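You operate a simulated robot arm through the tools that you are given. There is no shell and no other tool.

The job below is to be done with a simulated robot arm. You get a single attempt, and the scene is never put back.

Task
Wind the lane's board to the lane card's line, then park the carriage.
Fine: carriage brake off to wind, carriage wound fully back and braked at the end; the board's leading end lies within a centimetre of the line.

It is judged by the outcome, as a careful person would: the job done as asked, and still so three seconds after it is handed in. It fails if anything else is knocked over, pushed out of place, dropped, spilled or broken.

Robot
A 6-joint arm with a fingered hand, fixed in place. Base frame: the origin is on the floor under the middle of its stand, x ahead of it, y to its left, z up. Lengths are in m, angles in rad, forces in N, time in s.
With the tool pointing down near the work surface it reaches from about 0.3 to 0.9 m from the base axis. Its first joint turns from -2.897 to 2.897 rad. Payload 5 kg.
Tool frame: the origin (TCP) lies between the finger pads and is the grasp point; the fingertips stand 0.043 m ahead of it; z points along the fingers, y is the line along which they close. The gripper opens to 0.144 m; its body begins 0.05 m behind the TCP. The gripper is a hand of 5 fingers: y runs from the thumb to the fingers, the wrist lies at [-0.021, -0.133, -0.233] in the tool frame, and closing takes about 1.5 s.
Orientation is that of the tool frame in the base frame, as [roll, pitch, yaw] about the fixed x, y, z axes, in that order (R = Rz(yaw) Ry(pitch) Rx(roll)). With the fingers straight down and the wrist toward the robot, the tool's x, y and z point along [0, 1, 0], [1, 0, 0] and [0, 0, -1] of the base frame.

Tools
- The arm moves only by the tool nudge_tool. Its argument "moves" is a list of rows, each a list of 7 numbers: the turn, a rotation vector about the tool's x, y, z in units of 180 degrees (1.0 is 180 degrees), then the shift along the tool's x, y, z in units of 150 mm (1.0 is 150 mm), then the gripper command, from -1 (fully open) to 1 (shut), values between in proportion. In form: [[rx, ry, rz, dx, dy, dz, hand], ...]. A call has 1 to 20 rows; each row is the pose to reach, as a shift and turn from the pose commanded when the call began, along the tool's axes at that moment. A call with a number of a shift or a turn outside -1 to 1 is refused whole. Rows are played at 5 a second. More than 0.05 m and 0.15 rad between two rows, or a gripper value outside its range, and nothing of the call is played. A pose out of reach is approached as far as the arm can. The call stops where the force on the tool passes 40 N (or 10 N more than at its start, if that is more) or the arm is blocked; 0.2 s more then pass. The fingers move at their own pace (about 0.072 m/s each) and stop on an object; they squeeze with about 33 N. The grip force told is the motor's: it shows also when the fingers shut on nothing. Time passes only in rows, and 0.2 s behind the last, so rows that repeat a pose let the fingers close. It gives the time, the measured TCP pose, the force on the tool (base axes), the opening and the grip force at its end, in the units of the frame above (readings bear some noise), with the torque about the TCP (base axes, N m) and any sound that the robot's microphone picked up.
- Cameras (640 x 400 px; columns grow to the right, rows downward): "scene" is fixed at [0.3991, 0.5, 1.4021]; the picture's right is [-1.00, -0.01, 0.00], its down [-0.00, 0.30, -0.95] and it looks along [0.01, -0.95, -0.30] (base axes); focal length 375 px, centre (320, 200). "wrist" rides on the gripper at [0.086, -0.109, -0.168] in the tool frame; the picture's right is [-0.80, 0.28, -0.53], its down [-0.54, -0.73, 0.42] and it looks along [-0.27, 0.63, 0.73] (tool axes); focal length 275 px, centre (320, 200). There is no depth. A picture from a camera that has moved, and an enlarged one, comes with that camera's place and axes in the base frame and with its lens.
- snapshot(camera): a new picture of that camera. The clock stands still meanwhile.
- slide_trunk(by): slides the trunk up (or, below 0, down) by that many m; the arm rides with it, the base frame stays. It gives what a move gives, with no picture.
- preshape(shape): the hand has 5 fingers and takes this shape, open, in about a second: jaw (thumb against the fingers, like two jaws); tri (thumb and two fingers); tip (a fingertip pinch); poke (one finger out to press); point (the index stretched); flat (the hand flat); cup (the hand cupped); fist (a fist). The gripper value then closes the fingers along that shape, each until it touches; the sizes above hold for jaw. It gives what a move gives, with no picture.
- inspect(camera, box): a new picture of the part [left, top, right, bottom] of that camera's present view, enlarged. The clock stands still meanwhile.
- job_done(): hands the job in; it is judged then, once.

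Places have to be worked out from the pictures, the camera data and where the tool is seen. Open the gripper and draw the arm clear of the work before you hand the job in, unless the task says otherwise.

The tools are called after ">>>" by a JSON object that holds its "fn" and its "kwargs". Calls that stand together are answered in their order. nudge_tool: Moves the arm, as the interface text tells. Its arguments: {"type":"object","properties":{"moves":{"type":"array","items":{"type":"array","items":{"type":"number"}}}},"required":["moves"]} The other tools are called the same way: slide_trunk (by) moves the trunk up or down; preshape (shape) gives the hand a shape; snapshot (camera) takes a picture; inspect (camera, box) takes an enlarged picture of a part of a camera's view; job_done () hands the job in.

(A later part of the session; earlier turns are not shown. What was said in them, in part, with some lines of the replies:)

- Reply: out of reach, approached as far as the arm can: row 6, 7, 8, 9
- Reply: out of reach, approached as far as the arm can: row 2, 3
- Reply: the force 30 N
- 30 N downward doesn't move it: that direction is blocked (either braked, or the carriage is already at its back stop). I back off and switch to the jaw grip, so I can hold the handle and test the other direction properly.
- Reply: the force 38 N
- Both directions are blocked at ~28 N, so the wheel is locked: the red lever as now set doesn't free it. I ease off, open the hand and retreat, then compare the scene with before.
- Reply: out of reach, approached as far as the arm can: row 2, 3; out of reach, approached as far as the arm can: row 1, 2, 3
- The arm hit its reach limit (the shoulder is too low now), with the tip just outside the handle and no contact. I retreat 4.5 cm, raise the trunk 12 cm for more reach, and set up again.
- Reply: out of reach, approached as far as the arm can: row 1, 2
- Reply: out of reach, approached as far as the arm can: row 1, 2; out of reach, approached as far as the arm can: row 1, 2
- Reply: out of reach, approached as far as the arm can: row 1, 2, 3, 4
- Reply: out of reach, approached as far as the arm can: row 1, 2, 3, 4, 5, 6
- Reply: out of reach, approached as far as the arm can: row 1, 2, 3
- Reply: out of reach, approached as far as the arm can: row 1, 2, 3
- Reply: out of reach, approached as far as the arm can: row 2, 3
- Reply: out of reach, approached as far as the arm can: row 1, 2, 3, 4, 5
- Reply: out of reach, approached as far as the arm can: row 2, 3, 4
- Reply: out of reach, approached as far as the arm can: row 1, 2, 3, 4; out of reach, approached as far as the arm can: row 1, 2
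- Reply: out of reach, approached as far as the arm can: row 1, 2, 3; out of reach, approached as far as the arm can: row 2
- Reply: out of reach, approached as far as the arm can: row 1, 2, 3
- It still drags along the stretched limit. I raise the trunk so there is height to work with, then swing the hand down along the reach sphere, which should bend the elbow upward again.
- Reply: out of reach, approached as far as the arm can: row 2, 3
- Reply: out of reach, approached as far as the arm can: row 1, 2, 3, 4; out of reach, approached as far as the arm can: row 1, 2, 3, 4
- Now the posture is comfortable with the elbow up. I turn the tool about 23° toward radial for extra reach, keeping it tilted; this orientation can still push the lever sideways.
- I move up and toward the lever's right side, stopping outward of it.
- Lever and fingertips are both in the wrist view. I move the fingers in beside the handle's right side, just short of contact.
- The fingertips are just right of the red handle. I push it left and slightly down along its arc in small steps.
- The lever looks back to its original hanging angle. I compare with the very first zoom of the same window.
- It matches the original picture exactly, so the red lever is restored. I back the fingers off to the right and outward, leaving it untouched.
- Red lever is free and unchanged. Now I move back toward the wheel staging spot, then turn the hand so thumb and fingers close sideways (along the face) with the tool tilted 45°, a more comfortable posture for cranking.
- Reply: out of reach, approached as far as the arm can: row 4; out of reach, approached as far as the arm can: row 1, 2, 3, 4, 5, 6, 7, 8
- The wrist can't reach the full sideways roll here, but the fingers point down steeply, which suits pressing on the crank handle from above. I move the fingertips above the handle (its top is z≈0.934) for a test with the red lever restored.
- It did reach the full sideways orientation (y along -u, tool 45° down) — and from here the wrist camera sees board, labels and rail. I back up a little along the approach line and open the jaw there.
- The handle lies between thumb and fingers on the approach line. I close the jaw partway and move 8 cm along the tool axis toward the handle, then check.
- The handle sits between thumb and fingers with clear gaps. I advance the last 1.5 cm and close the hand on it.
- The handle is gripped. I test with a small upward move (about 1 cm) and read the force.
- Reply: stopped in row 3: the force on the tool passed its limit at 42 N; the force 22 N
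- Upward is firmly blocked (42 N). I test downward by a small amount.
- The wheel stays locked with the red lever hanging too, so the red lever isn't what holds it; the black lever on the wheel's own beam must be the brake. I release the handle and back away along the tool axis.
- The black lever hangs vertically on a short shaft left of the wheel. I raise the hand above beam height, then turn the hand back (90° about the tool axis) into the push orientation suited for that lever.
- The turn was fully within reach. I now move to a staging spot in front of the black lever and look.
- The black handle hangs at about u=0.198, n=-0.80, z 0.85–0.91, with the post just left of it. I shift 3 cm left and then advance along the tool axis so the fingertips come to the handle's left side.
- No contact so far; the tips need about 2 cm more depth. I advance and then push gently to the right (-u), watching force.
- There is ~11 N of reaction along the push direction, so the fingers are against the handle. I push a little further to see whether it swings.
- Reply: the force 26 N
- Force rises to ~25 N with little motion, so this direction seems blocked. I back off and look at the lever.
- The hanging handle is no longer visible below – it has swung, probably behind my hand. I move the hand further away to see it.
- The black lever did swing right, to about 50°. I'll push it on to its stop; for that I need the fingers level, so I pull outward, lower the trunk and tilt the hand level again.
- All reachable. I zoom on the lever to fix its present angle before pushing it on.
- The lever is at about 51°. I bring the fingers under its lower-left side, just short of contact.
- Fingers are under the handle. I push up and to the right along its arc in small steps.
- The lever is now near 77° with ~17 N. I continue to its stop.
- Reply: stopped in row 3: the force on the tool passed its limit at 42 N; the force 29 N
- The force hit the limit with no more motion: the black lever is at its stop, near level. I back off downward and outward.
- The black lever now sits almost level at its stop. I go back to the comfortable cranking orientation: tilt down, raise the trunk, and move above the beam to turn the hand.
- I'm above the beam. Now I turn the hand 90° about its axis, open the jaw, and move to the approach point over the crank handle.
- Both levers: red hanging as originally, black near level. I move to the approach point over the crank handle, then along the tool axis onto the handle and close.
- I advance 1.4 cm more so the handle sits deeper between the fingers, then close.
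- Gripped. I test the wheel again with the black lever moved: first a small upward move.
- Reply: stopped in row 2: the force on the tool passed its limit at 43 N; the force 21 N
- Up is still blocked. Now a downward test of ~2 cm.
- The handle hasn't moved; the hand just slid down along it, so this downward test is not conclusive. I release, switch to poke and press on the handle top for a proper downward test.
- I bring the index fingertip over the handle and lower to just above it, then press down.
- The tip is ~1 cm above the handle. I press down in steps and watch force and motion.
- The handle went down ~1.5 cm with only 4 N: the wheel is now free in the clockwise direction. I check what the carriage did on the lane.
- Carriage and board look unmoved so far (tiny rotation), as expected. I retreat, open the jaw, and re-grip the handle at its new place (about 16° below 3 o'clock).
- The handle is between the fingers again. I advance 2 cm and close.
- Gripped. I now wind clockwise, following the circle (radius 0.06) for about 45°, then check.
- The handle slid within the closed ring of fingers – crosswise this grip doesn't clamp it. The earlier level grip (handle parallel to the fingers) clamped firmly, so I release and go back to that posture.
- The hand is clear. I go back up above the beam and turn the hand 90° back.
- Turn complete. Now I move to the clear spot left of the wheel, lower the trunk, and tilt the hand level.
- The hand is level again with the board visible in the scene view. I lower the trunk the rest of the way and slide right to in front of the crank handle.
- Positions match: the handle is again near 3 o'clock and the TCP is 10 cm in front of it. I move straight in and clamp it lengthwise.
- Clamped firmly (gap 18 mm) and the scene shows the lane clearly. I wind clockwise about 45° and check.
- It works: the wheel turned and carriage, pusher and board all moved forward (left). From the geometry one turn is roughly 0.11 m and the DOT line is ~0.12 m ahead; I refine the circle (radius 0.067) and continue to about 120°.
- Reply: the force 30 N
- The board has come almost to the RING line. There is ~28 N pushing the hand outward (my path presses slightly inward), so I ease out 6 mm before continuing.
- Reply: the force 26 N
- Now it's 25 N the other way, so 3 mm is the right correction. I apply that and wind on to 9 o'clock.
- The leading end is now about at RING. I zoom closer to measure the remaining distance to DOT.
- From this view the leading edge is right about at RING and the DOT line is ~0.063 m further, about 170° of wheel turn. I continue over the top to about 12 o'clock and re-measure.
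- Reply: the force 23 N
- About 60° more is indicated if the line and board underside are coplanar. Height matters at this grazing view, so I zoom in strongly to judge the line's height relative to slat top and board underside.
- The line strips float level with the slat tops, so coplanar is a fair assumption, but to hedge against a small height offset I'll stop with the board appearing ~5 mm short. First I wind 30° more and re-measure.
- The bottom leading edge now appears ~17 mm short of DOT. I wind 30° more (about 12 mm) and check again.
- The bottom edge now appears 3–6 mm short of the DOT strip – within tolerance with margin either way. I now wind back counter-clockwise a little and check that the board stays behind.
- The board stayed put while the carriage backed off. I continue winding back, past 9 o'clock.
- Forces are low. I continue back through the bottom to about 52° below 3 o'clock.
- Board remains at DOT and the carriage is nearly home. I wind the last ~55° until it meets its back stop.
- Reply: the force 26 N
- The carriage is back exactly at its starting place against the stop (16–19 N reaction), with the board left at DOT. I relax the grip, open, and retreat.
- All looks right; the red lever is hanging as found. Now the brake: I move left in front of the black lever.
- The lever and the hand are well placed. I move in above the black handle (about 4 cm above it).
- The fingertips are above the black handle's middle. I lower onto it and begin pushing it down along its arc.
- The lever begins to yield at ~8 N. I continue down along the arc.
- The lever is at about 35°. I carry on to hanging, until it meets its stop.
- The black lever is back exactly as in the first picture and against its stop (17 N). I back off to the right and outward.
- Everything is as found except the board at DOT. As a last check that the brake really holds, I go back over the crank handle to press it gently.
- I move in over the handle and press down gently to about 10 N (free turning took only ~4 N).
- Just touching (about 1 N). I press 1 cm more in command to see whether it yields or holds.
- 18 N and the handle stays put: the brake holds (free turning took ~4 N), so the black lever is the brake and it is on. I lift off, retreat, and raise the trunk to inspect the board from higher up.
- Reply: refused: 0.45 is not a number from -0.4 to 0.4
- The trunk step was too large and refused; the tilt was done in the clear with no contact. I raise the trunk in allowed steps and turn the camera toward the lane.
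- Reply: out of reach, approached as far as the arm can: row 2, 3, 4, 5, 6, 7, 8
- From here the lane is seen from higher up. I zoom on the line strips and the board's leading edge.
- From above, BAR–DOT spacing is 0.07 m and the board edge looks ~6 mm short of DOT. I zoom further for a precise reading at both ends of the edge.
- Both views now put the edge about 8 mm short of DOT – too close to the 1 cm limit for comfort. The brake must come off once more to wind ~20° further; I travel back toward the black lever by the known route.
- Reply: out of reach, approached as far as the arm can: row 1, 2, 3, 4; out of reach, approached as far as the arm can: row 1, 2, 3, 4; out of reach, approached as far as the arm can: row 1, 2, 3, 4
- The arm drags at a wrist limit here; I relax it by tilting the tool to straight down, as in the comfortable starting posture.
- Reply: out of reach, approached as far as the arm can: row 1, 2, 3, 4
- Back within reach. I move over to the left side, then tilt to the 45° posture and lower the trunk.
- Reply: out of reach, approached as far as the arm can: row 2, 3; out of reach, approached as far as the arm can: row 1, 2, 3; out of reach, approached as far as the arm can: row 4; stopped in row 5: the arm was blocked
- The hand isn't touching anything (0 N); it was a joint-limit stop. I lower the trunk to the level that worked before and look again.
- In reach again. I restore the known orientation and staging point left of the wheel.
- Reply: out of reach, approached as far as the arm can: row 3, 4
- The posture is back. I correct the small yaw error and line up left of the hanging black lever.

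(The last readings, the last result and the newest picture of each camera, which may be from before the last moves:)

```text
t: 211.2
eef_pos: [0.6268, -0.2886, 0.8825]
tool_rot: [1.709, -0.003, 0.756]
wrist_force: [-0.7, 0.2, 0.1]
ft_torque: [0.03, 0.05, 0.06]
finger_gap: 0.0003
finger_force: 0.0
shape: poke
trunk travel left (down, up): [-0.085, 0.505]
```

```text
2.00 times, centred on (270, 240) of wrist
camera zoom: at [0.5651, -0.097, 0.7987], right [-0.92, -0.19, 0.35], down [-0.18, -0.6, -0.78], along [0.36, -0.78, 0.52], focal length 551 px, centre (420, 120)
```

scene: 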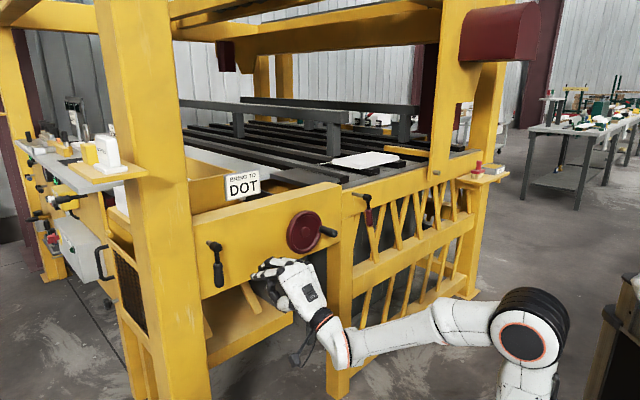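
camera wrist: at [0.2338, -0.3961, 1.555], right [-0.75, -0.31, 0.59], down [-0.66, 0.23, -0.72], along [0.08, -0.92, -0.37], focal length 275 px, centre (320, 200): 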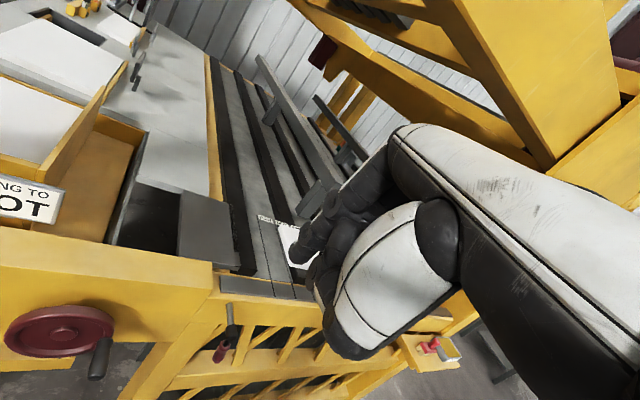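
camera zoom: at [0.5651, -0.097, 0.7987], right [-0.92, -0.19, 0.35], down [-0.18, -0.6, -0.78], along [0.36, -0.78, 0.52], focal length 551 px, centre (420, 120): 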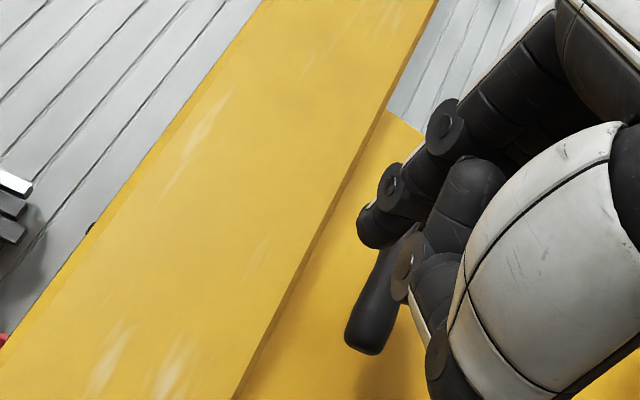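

I advance beside the handle (to the same depth as before), then push it right and up along its arc.

>>> {"fn": "nudge_tool", "kwargs": {"moves": [[0, 0, 0, 0, 0.028, 0.2, -1], [0, 0, 0, 0, 0.056, 0.4, -1], [0, 0, 0, 0, 0.084, 0.6, -1], [0, 0, 0, 0, 0.106, 0.759, -1]]}}

>>> {"fn": "inspect", "kwargs": {"camera": "scene", "box": [180, 215, 280, 295]}}

```text
t: 212.2
eef_pos: [0.7057, -0.3713, 0.8845]
tool_rot: [1.709, -0.002, 0.756]
wrist_force: [-0.7, -0.2, 0.7]
ft_torque: [0.05, 0.05, 0.02]
finger_gap: 0.0
finger_force: 0.0
shape: poke
trunk travel left (down, up): [-0.085, 0.505]
```

```text
5.00 times, centred on (230, 255) of scene
camera zoom: at [0.3991, 0.5, 1.4021], right [-1.0, -0.01, 0.0], down [0.0, 0.3, -0.95], along [0.01, -0.95, -0.3], focal length 1874 px, centre (770, -75)
```

zoom: 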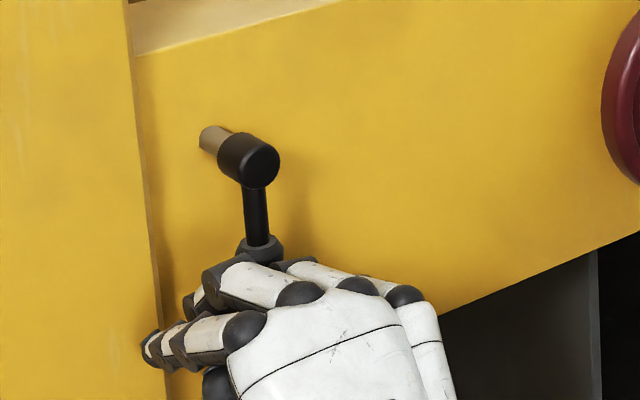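

The fingers are left of the handle, no contact. I push it right along its arc, first to about 45°.

>>> {"fn": "nudge_tool", "kwargs": {"moves": [[0, 0, 0, -0.065, -0.015, 0.002, -1], [0, 0, 0, -0.129, -0.03, 0.004, -1], [0, 0, 0, -0.21, -0.046, 0.006, -1], [0, 0, 0, -0.291, -0.061, 0.008, -1], [0, 0, 0, -0.373, -0.055, 0.007, -1], [0, 0, 0, -0.455, -0.049, 0.007, -1], [0, 0, 0, -0.533, -0.022, 0.003, -1], [0, 0, 0, -0.611, 0.005, -0.001, -1]]}}

>>> {"fn": "inspect", "kwargs": {"camera": "scene", "box": [180, 215, 280, 295]}}

```text
t: 214.0
eef_pos: [0.6377, -0.435, 0.8836]
tool_rot: [1.71, -0.003, 0.753]
wrist_force: [-0.2, 4.3, -0.1]
ft_torque: [-0.08, -0.07, 0.03]
finger_gap: 0.0
finger_force: 0.0
shape: poke
trunk travel left (down, up): [-0.085, 0.505]
```

```text
5.00 times, centred on (230, 255) of scene
camera zoom: at [0.3991, 0.5, 1.4021], right [-1.0, -0.01, 0.0], down [0.0, 0.3, -0.95], along [0.01, -0.95, -0.3], focal length 1874 px, centre (770, -75)
```

zoom: 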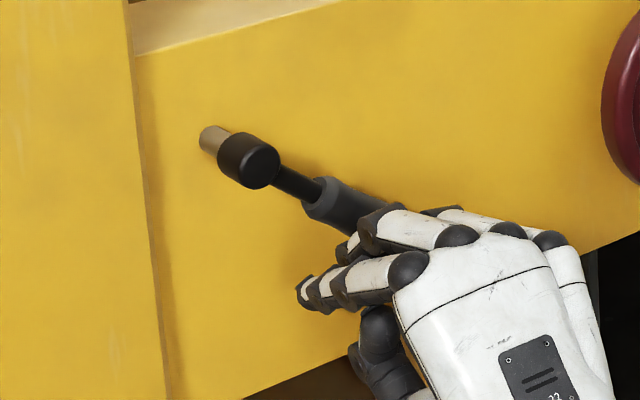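

The lever follows nicely, now about 55°. I continue up along the arc to the stop.

>>> {"fn": "nudge_tool", "kwargs": {"moves": [[0, 0, 0, -0.068, 0.045, -0.006, -1], [0, 0, 0, -0.137, 0.091, -0.012, -1], [0, 0, 0, -0.182, 0.14, -0.019, -1], [0, 0, 0, -0.226, 0.188, -0.026, -1], [0, 0, 0, -0.24, 0.21, -0.029, -1]]}}

>>> {"fn": "inspect", "kwargs": {"camera": "scene", "box": [180, 215, 280, 295]}}

```text
t: 215.2
eef_pos: [0.6135, -0.4579, 0.9134]
tool_rot: [1.713, -0.001, 0.758]
wrist_force: [1.2, 8.0, -7.6]
ft_torque: [0.12, 0.1, 0.12]
finger_gap: 0.0001
finger_force: 0.1
shape: poke
trunk travel left (down, up): [-0.085, 0.505]
```

```text
5.00 times, centred on (230, 255) of scene
camera zoom: at [0.3991, 0.5, 1.4021], right [-1.0, -0.01, 0.0], down [0.0, 0.3, -0.95], along [0.01, -0.95, -0.3], focal length 1874 px, centre (770, -75)
```

zoom: 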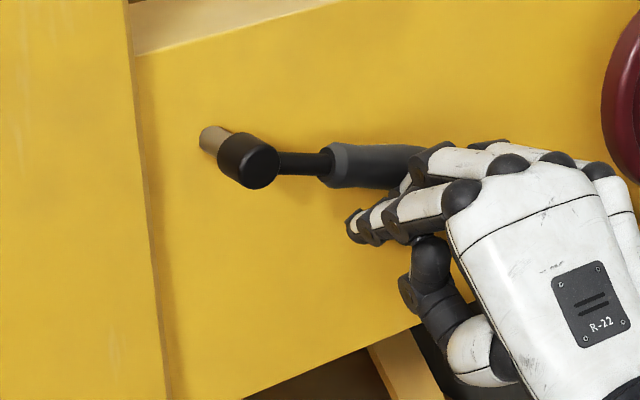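

It looks at the same near-level stop position as before. I give it a final small push to be sure, then withdraw.

>>> {"fn": "nudge_tool", "kwargs": {"moves": [[0, 0, 0, -0.015, 0.03, -0.004, -1], [0, 0, 0, -0.03, 0.06, -0.008, -1]]}}

>>> {"fn": "nudge_tool", "kwargs": {"moves": [[0, 0, 0, 0.05, -0.12, 0.0, -1], [0, 0, 0, 0.1, -0.25, 0.0, -1], [0, 0, 0, 0.1, -0.25, -0.25, -1], [0, 0, 0, 0.1, -0.25, -0.5, -1], [0, 0, 0, 0.1, -0.25, -0.8, -1]]}}

>>> {"fn": "preshape", "kwargs": {"shape": "jaw"}}

>>> {"fn": "inspect", "kwargs": {"camera": "scene", "box": [180, 190, 340, 300]}}

```text
t: 215.8
eef_pos: [0.6086, -0.4621, 0.925]
tool_rot: [1.709, -0.002, 0.756]
wrist_force: [-6.9, 12.7, -8.8]
ft_torque: [0.17, 0.14, -0.02]
finger_gap: 0.0003
finger_force: 0.1
shape: poke
trunk travel left (down, up): [-0.085, 0.505]
```

```text
t: 217.0
eef_pos: [0.5346, -0.3608, 0.904]
tool_rot: [1.712, -0.002, 0.755]
wrist_force: [0.9, -0.7, -1.4]
ft_torque: [-0.05, -0.08, -0.03]
finger_gap: 0.0
finger_force: 0.1
shape: poke
trunk travel left (down, up): [-0.085, 0.505]
```

```text
t: 217.9
eef_pos: [0.5354, -0.3613, 0.9046]
tool_rot: [1.709, -0.002, 0.755]
wrist_force: [-0.6, -1.1, -0.3]
ft_torque: [0.01, -0.04, -0.02]
finger_gap: 0.1439
finger_force: 0.2
shape: jaw
trunk travel left (down, up): [-0.085, 0.505]
```

```text
3.64 times, centred on (260, 245) of scene
camera zoom: at [0.3991, 0.5, 1.4021], right [-1.0, -0.01, 0.0], down [0.0, 0.3, -0.95], along [0.01, -0.95, -0.3], focal length 1363 px, centre (538, 36)
```

zoom: 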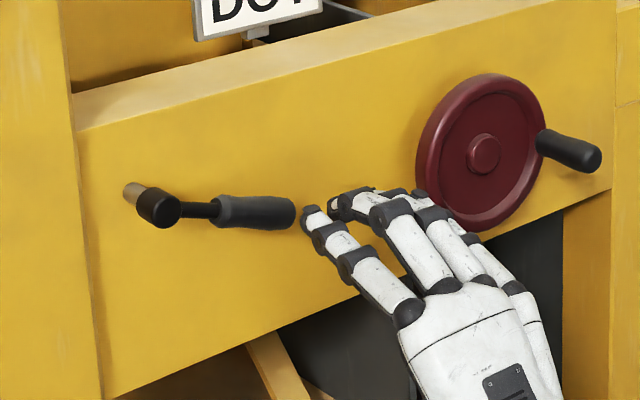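

The black lever is off again at its stop. I lower the trunk and slide back to the crank handle.

>>> {"fn": "slide_trunk", "kwargs": {"by": -0.08}}

>>> {"fn": "nudge_tool", "kwargs": {"moves": [[0, 0, 0, -0.12, 0.13, -0.06, -1], [0, 0, 0, -0.3, 0.26, -0.1, -1], [0, 0, 0, -0.5, 0.4, -0.1, -1]]}}

>>> {"fn": "nudge_tool", "kwargs": {"moves": [[0, 0, 0, -0.27, 0.057, -0.007, -1], [0, 0, 0, -0.54, 0.113, -0.013, -1], [0, 0, 0, -0.82, 0.17, -0.02, -1]]}}

>>> {"fn": "nudge_tool", "kwargs": {"moves": [[0, 0, 0, -0.27, 0.057, -0.007, -1], [0, 0, 0, -0.54, 0.113, -0.013, -1], [0, 0, 0, -0.827, 0.17, -0.02, -1]]}}

>>> {"fn": "inspect", "kwargs": {"camera": "scene", "box": [260, 170, 400, 270]}}

```text
t: 219.1
eef_pos: [0.5362, -0.3618, 0.8255]
tool_rot: [1.711, -0.002, 0.754]
wrist_force: [0.4, 0.3, -0.9]
ft_torque: [0.01, 0.01, -0.02]
finger_gap: 0.1437
finger_force: 0.1
shape: jaw
trunk travel left (down, up): [-0.005, 0.585]
```

```text
t: 219.9
eef_pos: [0.4754, -0.4079, 0.8854]
tool_rot: [1.711, -0.002, 0.756]
wrist_force: [0.6, -0.4, 0.2]
ft_torque: [0.03, -0.04, -0.01]
finger_gap: 0.1438
finger_force: 0.0
shape: jaw
trunk travel left (down, up): [-0.005, 0.585]
```

```text
t: 220.7
eef_pos: [0.3859, -0.4927, 0.91]
tool_rot: [1.71, -0.002, 0.755]
wrist_force: [0.7, 0.2, 0.3]
ft_torque: [0.04, 0.02, -0.04]
finger_gap: 0.144
finger_force: 0.1
shape: jaw
trunk travel left (down, up): [-0.005, 0.585]
```

```text
t: 221.5
eef_pos: [0.2958, -0.5792, 0.936]
tool_rot: [1.71, -0.001, 0.755]
wrist_force: [0.8, 0.9, 0.7]
ft_torque: [0.01, 0.05, -0.03]
finger_gap: 0.144
finger_force: 0.1
shape: jaw
trunk travel left (down, up): [-0.005, 0.585]
```

```text
4.00 times, centred on (330, 220) of scene
camera zoom: at [0.3991, 0.5, 1.4021], right [-1.0, -0.01, 0.0], down [0.0, 0.3, -0.95], along [0.01, -0.95, -0.3], focal length 1499 px, centre (280, 120)
```

zoom: 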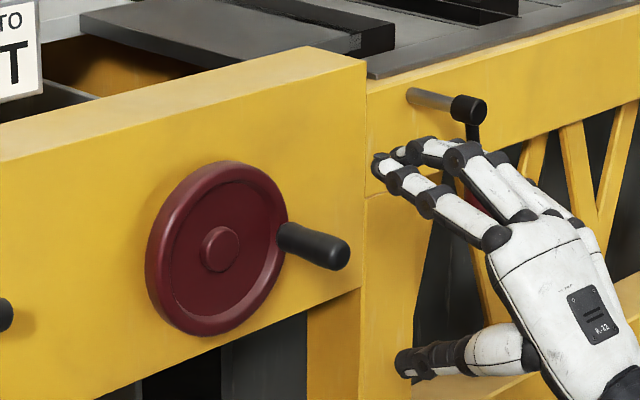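

Same alignment as last time. I move in and clamp the handle.

>>> {"fn": "nudge_tool", "kwargs": {"moves": [[0, 0, 0, 0, 0, 0.2, -1], [0, 0, 0, 0, 0, 0.4, -1], [0, 0, 0, 0, -0.005, 0.6, -1], [0, 0, 0, 0, -0.01, 0.71, -1]]}}

>>> {"fn": "nudge_tool", "kwargs": {"moves": [[0, 0, 0, 0, 0, 0, -0.5], [0, 0, 0, 0, 0, 0, 0], [0, 0, 0, 0, 0, 0, 0.5], [0, 0, 0, 0, 0, 0, 1], [0, 0, 0, 0, 0, 0, 1], [0, 0, 0, 0, 0, 0, 1], [0, 0, 0, 0, 0, 0, 1], [0, 0, 0, 0, 0, 0, 1]]}}

>>> {"fn": "inspect", "kwargs": {"camera": "scene", "box": [270, 180, 370, 260]}}

```text
t: 222.5
eef_pos: [0.368, -0.6563, 0.9226]
tool_rot: [1.71, -0.003, 0.755]
wrist_force: [-0.1, 1.3, -0.1]
ft_torque: [0.03, 0.04, -0.03]
finger_gap: 0.1437
finger_force: 0.0
shape: jaw
trunk travel left (down, up): [-0.005, 0.585]
```

```text
t: 224.3
eef_pos: [0.3693, -0.6556, 0.9213]
tool_rot: [1.711, -0.002, 0.755]
wrist_force: [0.9, 0.5, -3.5]
ft_torque: [-0.02, -0.02, 0.03]
finger_gap: 0.0171
finger_force: 32.9
shape: jaw
trunk travel left (down, up): [-0.005, 0.585]
```

```text
5.00 times, centred on (320, 220) of scene
camera zoom: at [0.3991, 0.5, 1.4021], right [-1.0, -0.01, 0.0], down [0.0, 0.3, -0.95], along [0.01, -0.95, -0.3], focal length 1874 px, centre (320, 100)
```

zoom: 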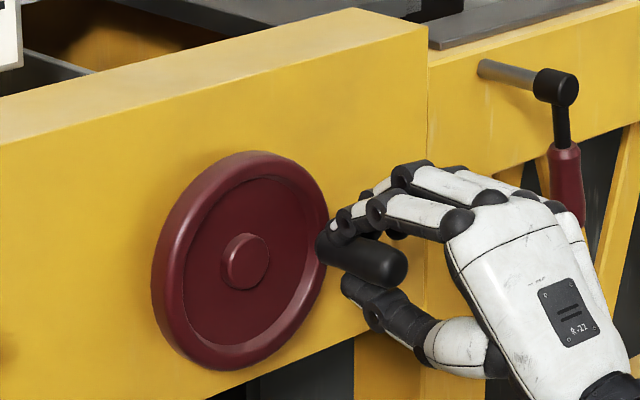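

Clamped as before. I wind clockwise along the same circle, first to the bottom.

>>> {"fn": "nudge_tool", "kwargs": {"moves": [[0, 0, 0, 0.0092, -0.0905, 0.0124, 1], [0, 0, 0, 0.0376, -0.1771, 0.0234, 1], [0, 0, 0, 0.0834, -0.2566, 0.0327, 1], [0, 0, 0, 0.1446, -0.3243, 0.0397, 1], [0, 0, 0, 0.2191, -0.3789, 0.0443, 1], [0, 0, 0, 0.303, -0.4163, 0.046, 1], [0, 0, 0, 0.3929, -0.4353, 0.0449, 1]]}}

>>> {"fn": "inspect", "kwargs": {"camera": "scene", "box": [270, 180, 370, 260]}}

```text
t: 225.9
eef_pos: [0.4094, -0.6118, 0.8568]
tool_rot: [1.709, -0.001, 0.758]
wrist_force: [5.1, -3.1, 8.1]
ft_torque: [-0.4, -0.37, 0.03]
finger_gap: 0.0165
finger_force: 32.8
shape: jaw
trunk travel left (down, up): [-0.005, 0.585]
```

```text
5.00 times, centred on (320, 220) of scene
camera zoom: at [0.3991, 0.5, 1.4021], right [-1.0, -0.01, 0.0], down [0.0, 0.3, -0.95], along [0.01, -0.95, -0.3], focal length 1874 px, centre (320, 100)
```

zoom: 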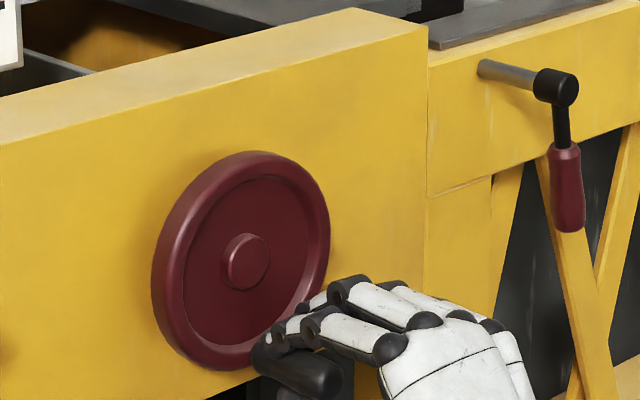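

Smooth. On through the bottom to 9 o'clock.

>>> {"fn": "nudge_tool", "kwargs": {"moves": [[0, 0, 0, 0.092, -0.0005, -0.0038, 1], [0, 0, 0, 0.1819, 0.0174, -0.0101, 1], [0, 0, 0, 0.266, 0.0539, -0.0187, 1], [0, 0, 0, 0.3407, 0.1076, -0.0294, 1], [0, 0, 0, 0.4022, 0.1746, -0.0414, 1], [0, 0, 0, 0.4483, 0.2535, -0.0545, 1], [0, 0, 0, 0.4771, 0.3398, -0.0679, 1], [0, 0, 0, 0.4866, 0.4302, -0.081, 1]]}}

>>> {"fn": "inspect", "kwargs": {"camera": "scene", "box": [270, 180, 370, 260]}}

>>> {"fn": "inspect", "kwargs": {"camera": "scene", "box": [300, 130, 460, 210]}}

```text
t: 227.7
eef_pos: [0.4604, -0.5624, 0.9218]
tool_rot: [1.709, -0.003, 0.757]
wrist_force: [-3.6, -14.6, -1.0]
ft_torque: [-0.22, -0.18, -0.4]
finger_gap: 0.0161
finger_force: 33.2
shape: jaw
trunk travel left (down, up): [-0.005, 0.585]
```

```text
5.00 times, centred on (320, 220) of scene
camera zoom: at [0.3991, 0.5, 1.4021], right [-1.0, -0.01, 0.0], down [0.0, 0.3, -0.95], along [0.01, -0.95, -0.3], focal length 1874 px, centre (320, 100)
```

zoom: 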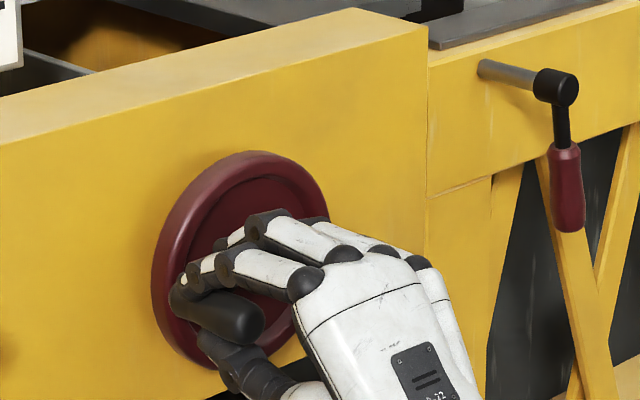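

```text
4.00 times, centred on (380, 170) of scene
camera zoom: at [0.3991, 0.5, 1.4021], right [-1.0, -0.01, 0.0], down [0.0, 0.3, -0.95], along [0.01, -0.95, -0.3], focal length 1499 px, centre (80, 320)
```

zoom: 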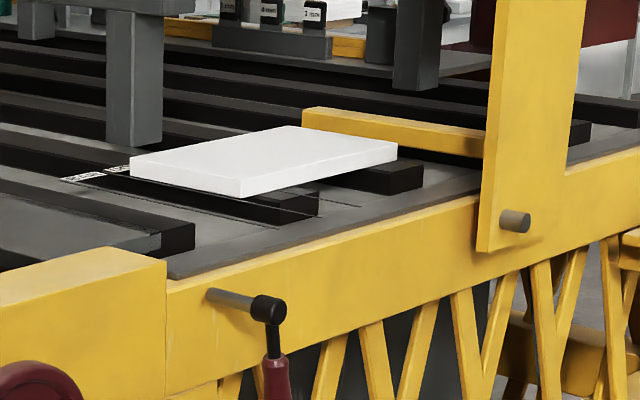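

I continue over the top; the pusher should meet the board again at about 327°, so I go to 312° first.

>>> {"fn": "nudge_tool", "kwargs": {"moves": [[0, 0, 0, -0.0091, 0.0905, -0.0124, 1], [0, 0, 0, -0.0376, 0.1771, -0.0234, 1], [0, 0, 0, -0.0834, 0.2566, -0.0327, 1], [0, 0, 0, -0.1446, 0.3243, -0.0397, 1], [0, 0, 0, -0.2191, 0.3789, -0.0443, 1], [0, 0, 0, -0.303, 0.4163, -0.046, 1], [0, 0, 0, -0.3929, 0.4353, -0.0449, 1], [0, 0, 0, -0.4849, 0.4359, -0.0412, 1], [0, 0, 0, -0.5749, 0.4179, -0.0349, 1], [0, 0, 0, -0.6589, 0.3814, -0.0262, 1], [0, 0, 0, -0.7336, 0.3277, -0.0155, 1]]}}

>>> {"fn": "inspect", "kwargs": {"camera": "scene", "box": [300, 130, 460, 210]}}

>>> {"fn": "inspect", "kwargs": {"camera": "scene", "box": [350, 162, 370, 174.5]}}

```text
t: 230.1
eef_pos: [0.3826, -0.6396, 0.9698]
tool_rot: [1.711, -0.003, 0.754]
wrist_force: [1.8, -4.4, 1.6]
ft_torque: [-0.2, -0.25, -0.07]
finger_gap: 0.016
finger_force: 33.0
shape: jaw
trunk travel left (down, up): [-0.005, 0.585]
```

```text
4.00 times, centred on (380, 170) of scene
camera zoom: at [0.3991, 0.5, 1.4021], right [-1.0, -0.01, 0.0], down [0.0, 0.3, -0.95], along [0.01, -0.95, -0.3], focal length 1499 px, centre (80, 320)
```

zoom: 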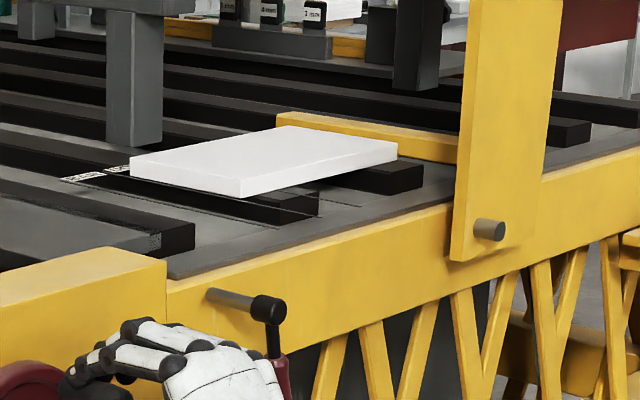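

```text
16.00 times, centred on (360, 168) of scene
camera zoom: at [0.3991, 0.5, 1.4021], right [-1.0, -0.01, 0.0], down [0.0, 0.3, -0.95], along [0.01, -0.95, -0.3], focal length 5998 px, centre (-320, 708)
```

zoom: 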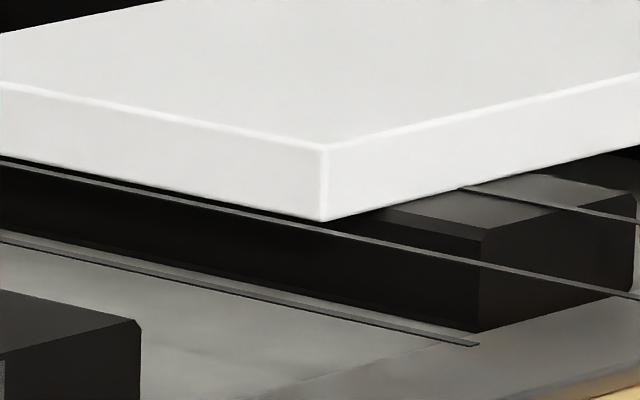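

Board untouched so far, pusher just behind it. I wind to 340° in small steps and measure again.

>>> {"fn": "nudge_tool", "kwargs": {"moves": [[0, 0, 0, -0.022, -0.021, 0.004, 1], [0, 0, 0, -0.0427, -0.0433, 0.0079, 1], [0, 0, 0, -0.065, -0.074, 0.013, 1], [0, 0, 0, -0.0868, -0.1051, 0.0185, 1], [0, 0, 0, -0.103, -0.139, 0.024, 1], [0, 0, 0, -0.119, -0.1736, 0.0295, 1]]}}

>>> {"fn": "inspect", "kwargs": {"camera": "scene", "box": [350, 162, 370, 174.5]}}

>>> {"fn": "inspect", "kwargs": {"camera": "scene", "box": [312, 155, 352, 180]}}

```text
t: 231.5
eef_pos: [0.3716, -0.6515, 0.9435]
tool_rot: [1.71, -0.003, 0.757]
wrist_force: [-0.5, -3.7, 3.5]
ft_torque: [-0.3, -0.32, -0.13]
finger_gap: 0.0163
finger_force: 32.9
shape: jaw
trunk travel left (down, up): [-0.005, 0.585]
```

```text
16.00 times, centred on (360, 168) of scene
camera zoom: at [0.3991, 0.5, 1.4021], right [-1.0, -0.01, 0.0], down [0.0, 0.3, -0.95], along [0.01, -0.95, -0.3], focal length 5998 px, centre (-320, 708)
```

zoom: 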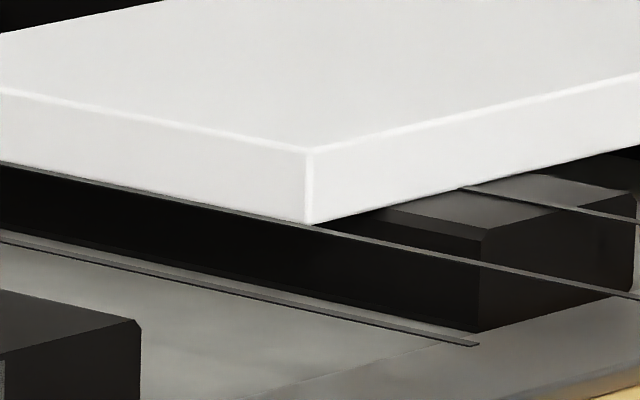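

```text
16.00 times, centred on (332, 168) of scene
camera zoom: at [0.3991, 0.5, 1.4021], right [-1.0, -0.01, 0.0], down [0.0, 0.3, -0.95], along [0.01, -0.95, -0.3], focal length 5998 px, centre (128, 720)
```

zoom: 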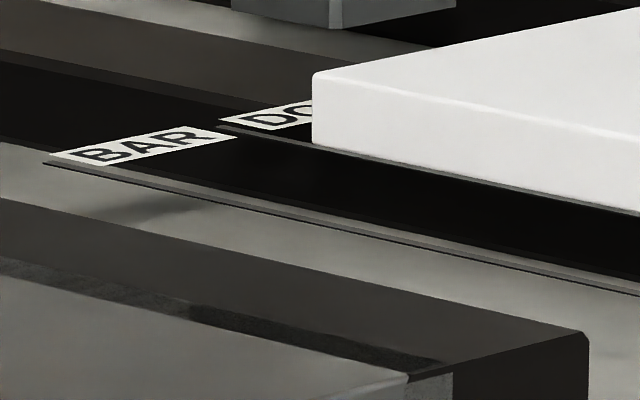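

The edge is now within about 2–3 mm of the DOT line at both ends. I wind the carriage back counter-clockwise, over the top to 9 o'clock.

>>> {"fn": "nudge_tool", "kwargs": {"moves": [[0, 0, 0, 0.0401, 0.0816, -0.0132, 1], [0, 0, 0, 0.0969, 0.1532, -0.0257, 1], [0, 0, 0, 0.1677, 0.2109, -0.0368, 1], [0, 0, 0, 0.2491, 0.2534, -0.0461, 1], [0, 0, 0, 0.3371, 0.2779, -0.0533, 1], [0, 0, 0, 0.429, 0.284, -0.058, 1], [0, 0, 0, 0.5203, 0.2703, -0.0599, 1], [0, 0, 0, 0.6062, 0.2388, -0.059, 1], [0, 0, 0, 0.684, 0.1901, -0.0554, 1], [0, 0, 0, 0.7505, 0.1264, -0.0492, 1], [0, 0, 0, 0.8017, 0.0508, -0.0407, 1], [0, 0, 0, 0.8355, -0.0339, -0.0302, 1], [0, 0, 0, 0.8513, -0.1238, -0.0182, 1]]}}

>>> {"fn": "inspect", "kwargs": {"camera": "scene", "box": [350, 162, 370, 174.5]}}

>>> {"fn": "inspect", "kwargs": {"camera": "scene", "box": [270, 180, 370, 260]}}

```text
t: 234.3
eef_pos: [0.4609, -0.5625, 0.9254]
tool_rot: [1.711, -0.004, 0.752]
wrist_force: [1.9, -19.1, -0.5]
ft_torque: [-0.25, -0.18, -0.41]
finger_gap: 0.0159
finger_force: 32.8
shape: jaw
trunk travel left (down, up): [-0.005, 0.585]
```

```text
16.00 times, centred on (360, 168) of scene
camera zoom: at [0.3991, 0.5, 1.4021], right [-1.0, -0.01, 0.0], down [0.0, 0.3, -0.95], along [0.01, -0.95, -0.3], focal length 5998 px, centre (-320, 708)
```

zoom: 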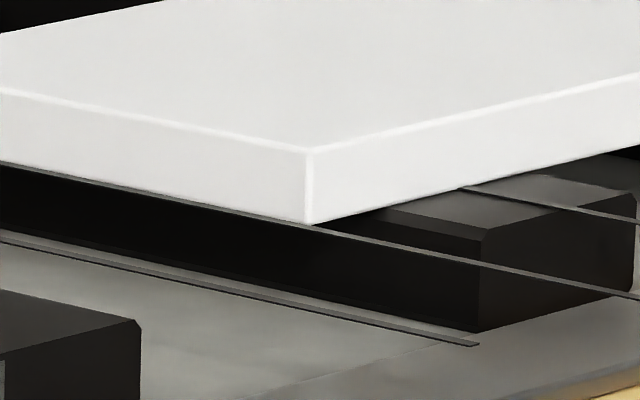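

```text
5.00 times, centred on (320, 220) of scene
camera zoom: at [0.3991, 0.5, 1.4021], right [-1.0, -0.01, 0.0], down [0.0, 0.3, -0.95], along [0.01, -0.95, -0.3], focal length 1874 px, centre (320, 100)
```

zoom: 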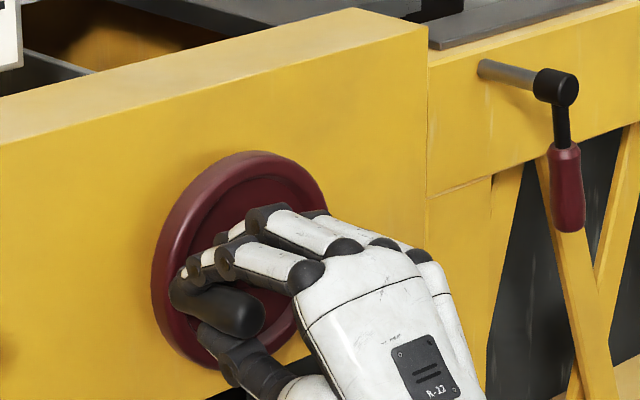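

Board stays. I wind the rest back through the bottom up to the back stop.

>>> {"fn": "nudge_tool", "kwargs": {"moves": [[0, 0, 0, -0.0028, -0.0911, 0.013, 1], [0, 0, 0, -0.0257, -0.1794, 0.0264, 1], [0, 0, 0, -0.0658, -0.261, 0.0396, 1], [0, 0, 0, -0.1226, -0.332, 0.0519, 1], [0, 0, 0, -0.1933, -0.3904, 0.0631, 1], [0, 0, 0, -0.2747, -0.4328, 0.0725, 1], [0, 0, 0, -0.3627, -0.4574, 0.0797, 1], [0, 0, 0, -0.4547, -0.4634, 0.0844, 1], [0, 0, 0, -0.546, -0.4497, 0.0862, 1], [0, 0, 0, -0.6319, -0.4182, 0.0854, 1], [0, 0, 0, -0.7097, -0.3695, 0.0818, 1], [0, 0, 0, -0.7762, -0.3058, 0.0756, 1], [0, 0, 0, -0.8274, -0.2302, 0.0671, 1], [0, 0, 0, -0.8612, -0.1455, 0.0565, 1], [0, 0, 0, -0.87, -0.1, 0.05, 1], [0, 0, 0, -0.877, -0.0556, 0.0445, 1], [0, 0, 0, -0.8782, -0.0022, 0.0371, 1], [0, 0, 0, -0.8782, 0.015, 0.035, 1]]}}

>>> {"fn": "inspect", "kwargs": {"camera": "scene", "box": [370, 130, 490, 230]}}

>>> {"fn": "inspect", "kwargs": {"camera": "scene", "box": [270, 180, 370, 260]}}

```text
t: 238.1
eef_pos: [0.3695, -0.6565, 0.9236]
tool_rot: [1.713, -0.003, 0.758]
wrist_force: [-3.6, 6.4, -13.8]
ft_torque: [0.3, 0.25, 0.05]
finger_gap: 0.016
finger_force: 33.4
shape: jaw
trunk travel left (down, up): [-0.005, 0.585]
```

```text
4.00 times, centred on (430, 180) of scene
camera zoom: at [0.3991, 0.5, 1.4021], right [-1.0, -0.01, 0.0], down [0.0, 0.3, -0.95], along [0.01, -0.95, -0.3], focal length 1499 px, centre (-120, 280)
```

zoom: 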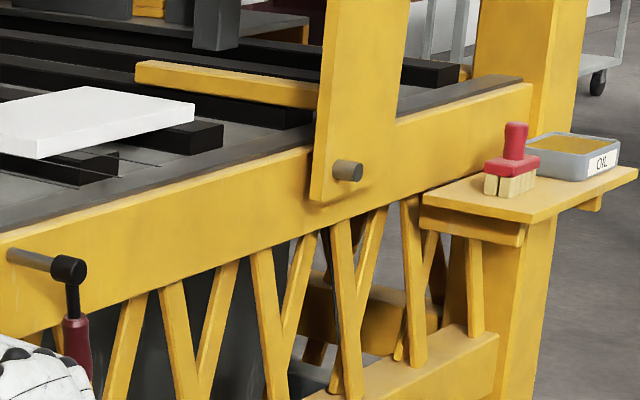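

```text
5.00 times, centred on (320, 220) of scene
camera zoom: at [0.3991, 0.5, 1.4021], right [-1.0, -0.01, 0.0], down [0.0, 0.3, -0.95], along [0.01, -0.95, -0.3], focal length 1874 px, centre (320, 100)
```

zoom: 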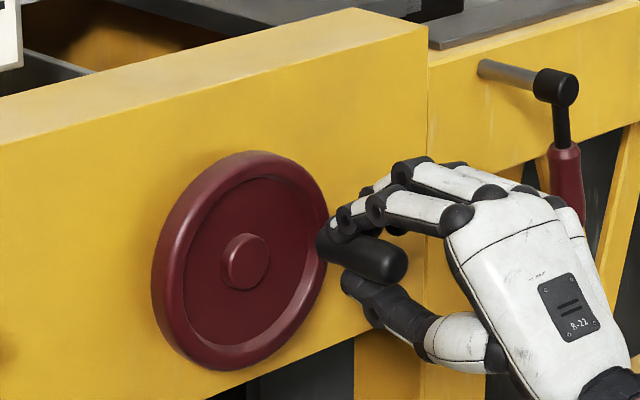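

Carriage home against its stop (same peg and pusher positions as at the start). I relax, open, retreat, and go brake it: poke shape, then left to the black lever.

>>> {"fn": "nudge_tool", "kwargs": {"moves": [[0, 0, 0, 0.005, -0.015, -0.003, 1], [0, 0, 0, 0.005, -0.015, -0.003, 0.4], [0, 0, 0, 0.005, -0.015, -0.003, -0.2], [0, 0, 0, 0.005, -0.015, -0.003, -1], [0, 0, 0, 0.005, -0.015, -0.003, -1], [0, 0, 0, 0.005, -0.015, -0.003, -1], [0, 0, 0, 0.005, -0.005, -0.2, -1], [0, 0, 0, 0.005, 0, -0.4, -1], [0, 0, 0, 0.005, 0.01, -0.6, -1], [0, 0, 0, 0.005, 0.02, -0.75, -1]]}}

>>> {"fn": "preshape", "kwargs": {"shape": "poke"}}

>>> {"fn": "nudge_tool", "kwargs": {"moves": [[0, 0, 0, 0.24, 0, 0.02, -1], [0, 0, 0, 0.48, 0, 0.04, -1], [0, 0, 0, 0.72, 0, 0.05, -1], [0, 0, 0, 0.967, 0, 0.06, -1]]}}

>>> {"fn": "nudge_tool", "kwargs": {"moves": [[0, 0, 0, 0.24, 0, 0.02, -1], [0, 0, 0, 0.48, 0, 0.04, -1], [0, 0, 0, 0.72, 0, 0.05, -1], [0, 0, 0, 0.967, 0, 0.06, -1]]}}

>>> {"fn": "slide_trunk", "kwargs": {"by": 0.08}}

>>> {"fn": "inspect", "kwargs": {"camera": "scene", "box": [180, 190, 340, 300]}}

```text
t: 240.3
eef_pos: [0.2936, -0.5747, 0.9448]
tool_rot: [1.71, -0.003, 0.759]
wrist_force: [-0.3, 0.0, -0.7]
ft_torque: [-0.05, -0.03, 0.0]
finger_gap: 0.1437
finger_force: 0.0
shape: jaw
trunk travel left (down, up): [-0.005, 0.585]
```

```text
t: 241.2
eef_pos: [0.2942, -0.5744, 0.9462]
tool_rot: [1.71, -0.002, 0.756]
wrist_force: [-0.4, -0.6, -0.4]
ft_torque: [0.03, 0.04, 0.01]
finger_gap: 0.0001
finger_force: 0.1
shape: poke
trunk travel left (down, up): [-0.005, 0.585]
```

```text
t: 242.2
eef_pos: [0.4054, -0.4801, 0.9452]
tool_rot: [1.712, -0.003, 0.754]
wrist_force: [-0.6, -1.0, -0.5]
ft_torque: [0.01, -0.01, 0.06]
finger_gap: 0.0002
finger_force: 0.1
shape: poke
trunk travel left (down, up): [-0.005, 0.585]
```

```text
t: 243.2
eef_pos: [0.517, -0.388, 0.9435]
tool_rot: [1.71, -0.003, 0.755]
wrist_force: [0.6, -0.8, 0.1]
ft_torque: [0.0, 0.01, 0.03]
finger_gap: 0.0
finger_force: 0.0
shape: poke
trunk travel left (down, up): [-0.005, 0.585]
```

```text
t: 244.3
eef_pos: [0.5171, -0.3877, 1.0227]
tool_rot: [1.711, -0.002, 0.755]
wrist_force: [-0.2, 0.5, 0.5]
ft_torque: [0.02, 0.02, 0.01]
finger_gap: 0.0
finger_force: 0.1
shape: poke
trunk travel left (down, up): [-0.085, 0.505]
```

```text
3.64 times, centred on (260, 245) of scene
camera zoom: at [0.3991, 0.5, 1.4021], right [-1.0, -0.01, 0.0], down [0.0, 0.3, -0.95], along [0.01, -0.95, -0.3], focal length 1363 px, centre (538, 36)
```

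zoom: 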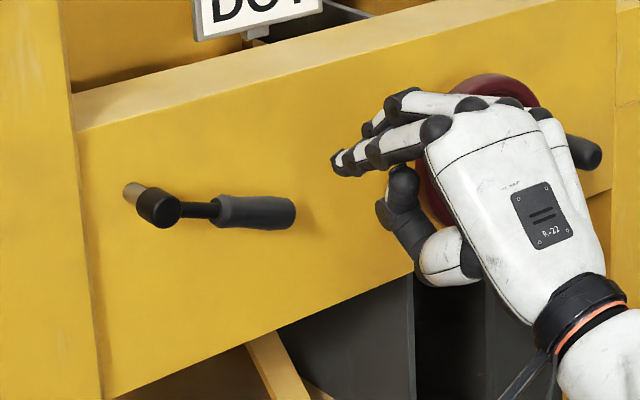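

Same alignment as the previous braking. I move in above the black handle and press it down along its arc.

>>> {"fn": "nudge_tool", "kwargs": {"moves": [[0, 0, 0, 0.003, 0.028, 0.2, -1], [0, 0, 0, 0.006, 0.056, 0.4, -1], [0, 0, 0, 0.008, 0.084, 0.6, -1], [0, 0, 0, 0.011, 0.112, 0.792, -1]]}}

>>> {"fn": "nudge_tool", "kwargs": {"moves": [[0, 0, 0, 0.012, -0.14, 0.02, -1], [0, 0, 0, 0.023, -0.278, 0.039, -1], [0, 0, 0, 0.023, -0.35, 0.049, -1], [0, 0, 0, 0.023, -0.419, 0.059, -1], [0, 0, 0, 0.043, -0.5, 0.07, -1], [0, 0, 0, 0.063, -0.578, 0.081, -1], [0, 0, 0, 0.103, -0.65, 0.09, -1], [0, 0, 0, 0.143, -0.721, 0.1, -1]]}}

>>> {"fn": "inspect", "kwargs": {"camera": "scene", "box": [185, 205, 285, 285]}}

```text
t: 245.3
eef_pos: [0.5999, -0.4737, 1.024]
tool_rot: [1.708, -0.002, 0.756]
wrist_force: [-0.3, -0.2, 1.5]
ft_torque: [0.03, 0.09, 0.0]
finger_gap: 0.0
finger_force: 0.2
shape: poke
trunk travel left (down, up): [-0.085, 0.505]
```

```text
t: 247.1
eef_pos: [0.6157, -0.4598, 0.9133]
tool_rot: [1.709, -0.002, 0.753]
wrist_force: [-1.2, 0.3, 2.1]
ft_torque: [-0.02, -0.05, 0.02]
finger_gap: 0.0
finger_force: 0.1
shape: poke
trunk travel left (down, up): [-0.085, 0.505]
```

```text
5.00 times, centred on (235, 245) of scene
camera zoom: at [0.3991, 0.5, 1.4021], right [-1.0, -0.01, 0.0], down [0.0, 0.3, -0.95], along [0.01, -0.95, -0.3], focal length 1874 px, centre (745, -25)
```

zoom: 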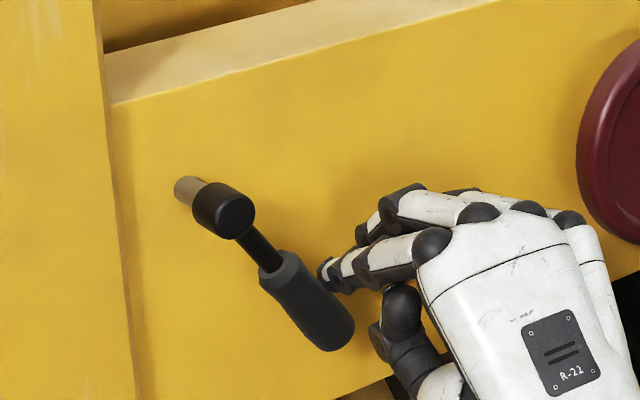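

The lever is at about 35°. I push it the rest of the way to hanging against its stop.

>>> {"fn": "nudge_tool", "kwargs": {"moves": [[0, 0, 0, 0.058, -0.06, 0.008, -1], [0, 0, 0, 0.115, -0.118, 0.015, -1], [0, 0, 0, 0.186, -0.163, 0.02, -1], [0, 0, 0, 0.257, -0.203, 0.025, -1], [0, 0, 0, 0.308, -0.222, 0.027, -1]]}}

>>> {"fn": "inspect", "kwargs": {"camera": "scene", "box": [190, 225, 250, 295]}}

```text
t: 248.3
eef_pos: [0.6449, -0.4287, 0.8813]
tool_rot: [1.708, -0.004, 0.752]
wrist_force: [-13.7, -8.3, 3.8]
ft_torque: [-0.04, -0.12, -0.45]
finger_gap: 0.0001
finger_force: 0.0
shape: poke
trunk travel left (down, up): [-0.085, 0.505]
```

```text
5.71 times, centred on (220, 260) of scene
camera zoom: at [0.3991, 0.5, 1.4021], right [-1.0, -0.01, 0.0], down [0.0, 0.3, -0.95], along [0.01, -0.95, -0.3], focal length 2142 px, centre (891, -143)
```

zoom: 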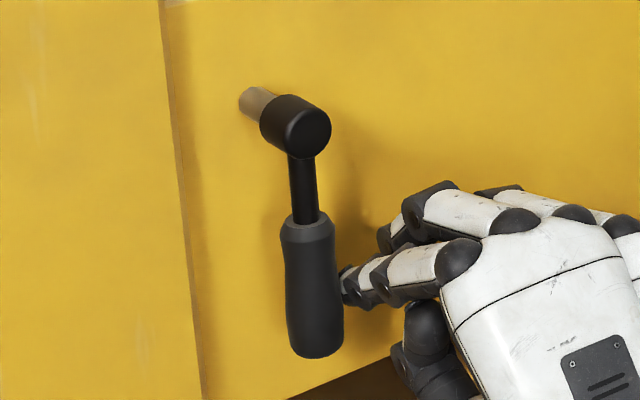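

The brake is on at its stop, exactly as in the first picture. I back away, open the hand and draw the arm clear.

>>> {"fn": "nudge_tool", "kwargs": {"moves": [[0, 0, 0, -0.08, 0, 0, -1], [0, 0, 0, -0.16, 0, -0.1, -1], [0, 0, 0, -0.16, 0.02, -0.35, -1], [0, 0, 0, -0.16, 0.04, -0.6, -1], [0, 0, 0, -0.16, 0.06, -0.9, -1]]}}

>>> {"fn": "preshape", "kwargs": {"shape": "jaw"}}

>>> {"fn": "nudge_tool", "kwargs": {"moves": [[0, 0, 0, 0, 0, -0.1, -1], [0, 0, 0, 0, 0, -0.2, -1], [0, 0, 0, 0, 0, -0.3, -1], [0, 0, 0, 0, 0, -0.3, -1]]}}

>>> {"fn": "snapshot", "kwargs": {"camera": "scene"}}

>>> {"fn": "inspect", "kwargs": {"camera": "scene", "box": [180, 130, 420, 290]}}

>>> {"fn": "inspect", "kwargs": {"camera": "scene", "box": [310, 150, 390, 200]}}

>>> {"fn": "inspect", "kwargs": {"camera": "scene", "box": [370, 130, 490, 230]}}

```text
t: 249.5
eef_pos: [0.5411, -0.3472, 0.9085]
tool_rot: [1.709, -0.001, 0.755]
wrist_force: [0.5, -1.2, -1.7]
ft_torque: [-0.08, -0.16, 0.01]
finger_gap: 0.0003
finger_force: 0.2
shape: poke
trunk travel left (down, up): [-0.085, 0.505]
```

```text
t: 250.4
eef_pos: [0.5416, -0.3465, 0.9093]
tool_rot: [1.711, -0.002, 0.756]
wrist_force: [0.5, -0.5, 0.5]
ft_torque: [-0.01, 0.02, -0.03]
finger_gap: 0.1439
finger_force: 0.0
shape: jaw
trunk travel left (down, up): [-0.085, 0.505]
```

```text
t: 251.4
eef_pos: [0.509, -0.3149, 0.9152]
tool_rot: [1.709, -0.002, 0.76]
wrist_force: [0.4, -0.7, 0.4]
ft_torque: [-0.02, -0.01, 0.02]
finger_gap: 0.1443
finger_force: 0.2
shape: jaw
trunk travel left (down, up): [-0.085, 0.505]
```

```text
taken
```

scene: 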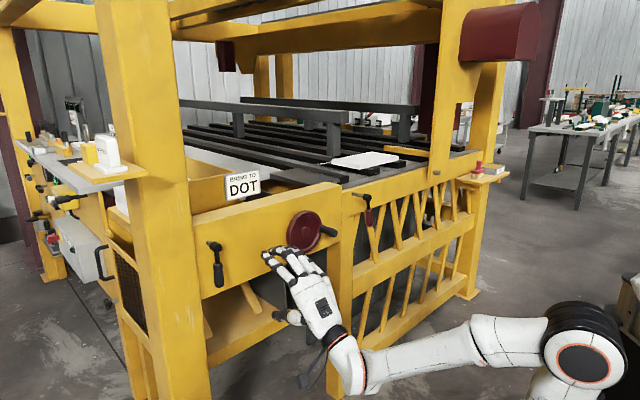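

```text
2.50 times, centred on (300, 210) of scene
camera zoom: at [0.3991, 0.5, 1.4021], right [-1.0, -0.01, 0.0], down [0.0, 0.3, -0.95], along [0.01, -0.95, -0.3], focal length 937 px, centre (370, 175)
```

zoom: 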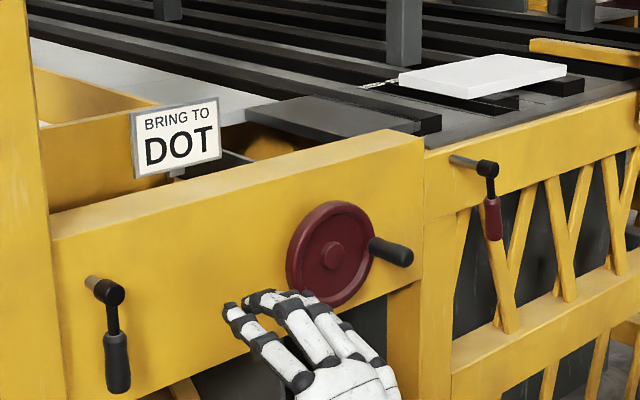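

```text
8.00 times, centred on (350, 175) of scene
camera zoom: at [0.3991, 0.5, 1.4021], right [-1.0, -0.01, 0.0], down [0.0, 0.3, -0.95], along [0.01, -0.95, -0.3], focal length 2999 px, centre (80, 400)
```

zoom: 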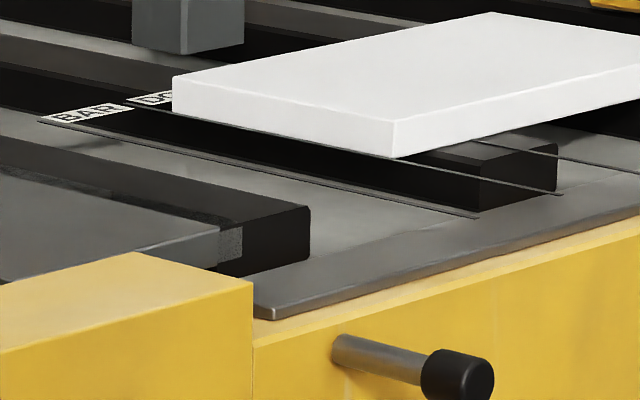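

```text
4.00 times, centred on (430, 180) of scene
camera zoom: at [0.3991, 0.5, 1.4021], right [-1.0, -0.01, 0.0], down [0.0, 0.3, -0.95], along [0.01, -0.95, -0.3], focal length 1499 px, centre (-120, 280)
```

zoom: 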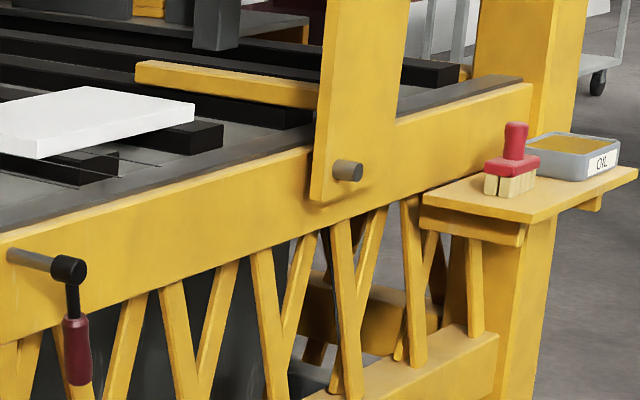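

Everything checks: board edge on the DOT line, carriage fully back, black brake lever on, red lever as found. I draw the open hand back a bit further and then hand in.

>>> {"fn": "nudge_tool", "kwargs": {"moves": [[0, 0, 0, 0, 0, -0.15, -1], [0, 0, 0, 0, 0, -0.3, -1], [0, 0, 0, 0, 0, -0.3, -1]]}}

>>> {"fn": "snapshot", "kwargs": {"camera": "scene"}}

```text
t: 252.2
eef_pos: [0.4791, -0.2812, 0.9224]
tool_rot: [1.71, -0.002, 0.758]
wrist_force: [0.5, 0.7, 0.1]
ft_torque: [-0.02, -0.02, 0.0]
finger_gap: 0.1441
finger_force: 0.1
shape: jaw
trunk travel left (down, up): [-0.085, 0.505]
```

```text
taken
```

scene: 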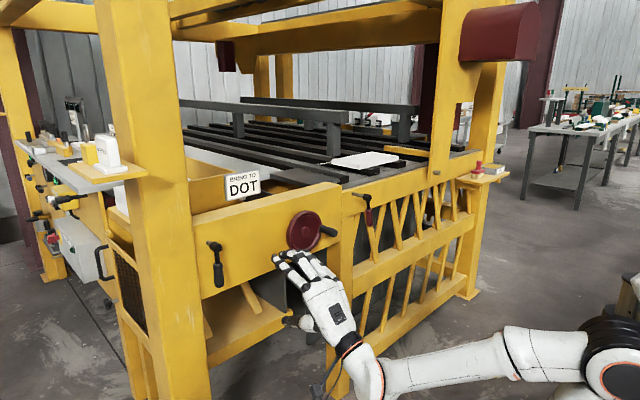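

The hand is open and clear of the machine, and nothing else has moved. I hand the job in.

>>> {"fn": "job_done", "kwargs": {}}

```text
The job is handed in.
```

The board is wound to the DOT line. The carriage is fully back against its stop, and its brake is on. I handed the job in with the hand open and the arm clear of the machine; no result has come back from the judging.

- **Board:** the leading end measures about 2–3 mm from the DOT line, read from the zoomed scene picture. My first pass stopped about 8 mm short. I took the brake off again and wound it closer, rather than leave it near the 1 cm limit.
- **Carriage:** it is back at its starting position, and the board stayed put while it wound back.
- **Brake:** it is the black-handled lever left of the wheel. It hangs at its stop, as at the start. After the first braking I pressed the crank with about 18 N and it held, against about 4 N when free. I did not repeat that test after the second braking.
- **Red lever:** I first took this for the brake and swung it out to level. It did not free the wheel, so I put it back. In the pictures it hangs exactly as it did at the start.

Nothing else looks moved in the pictures.
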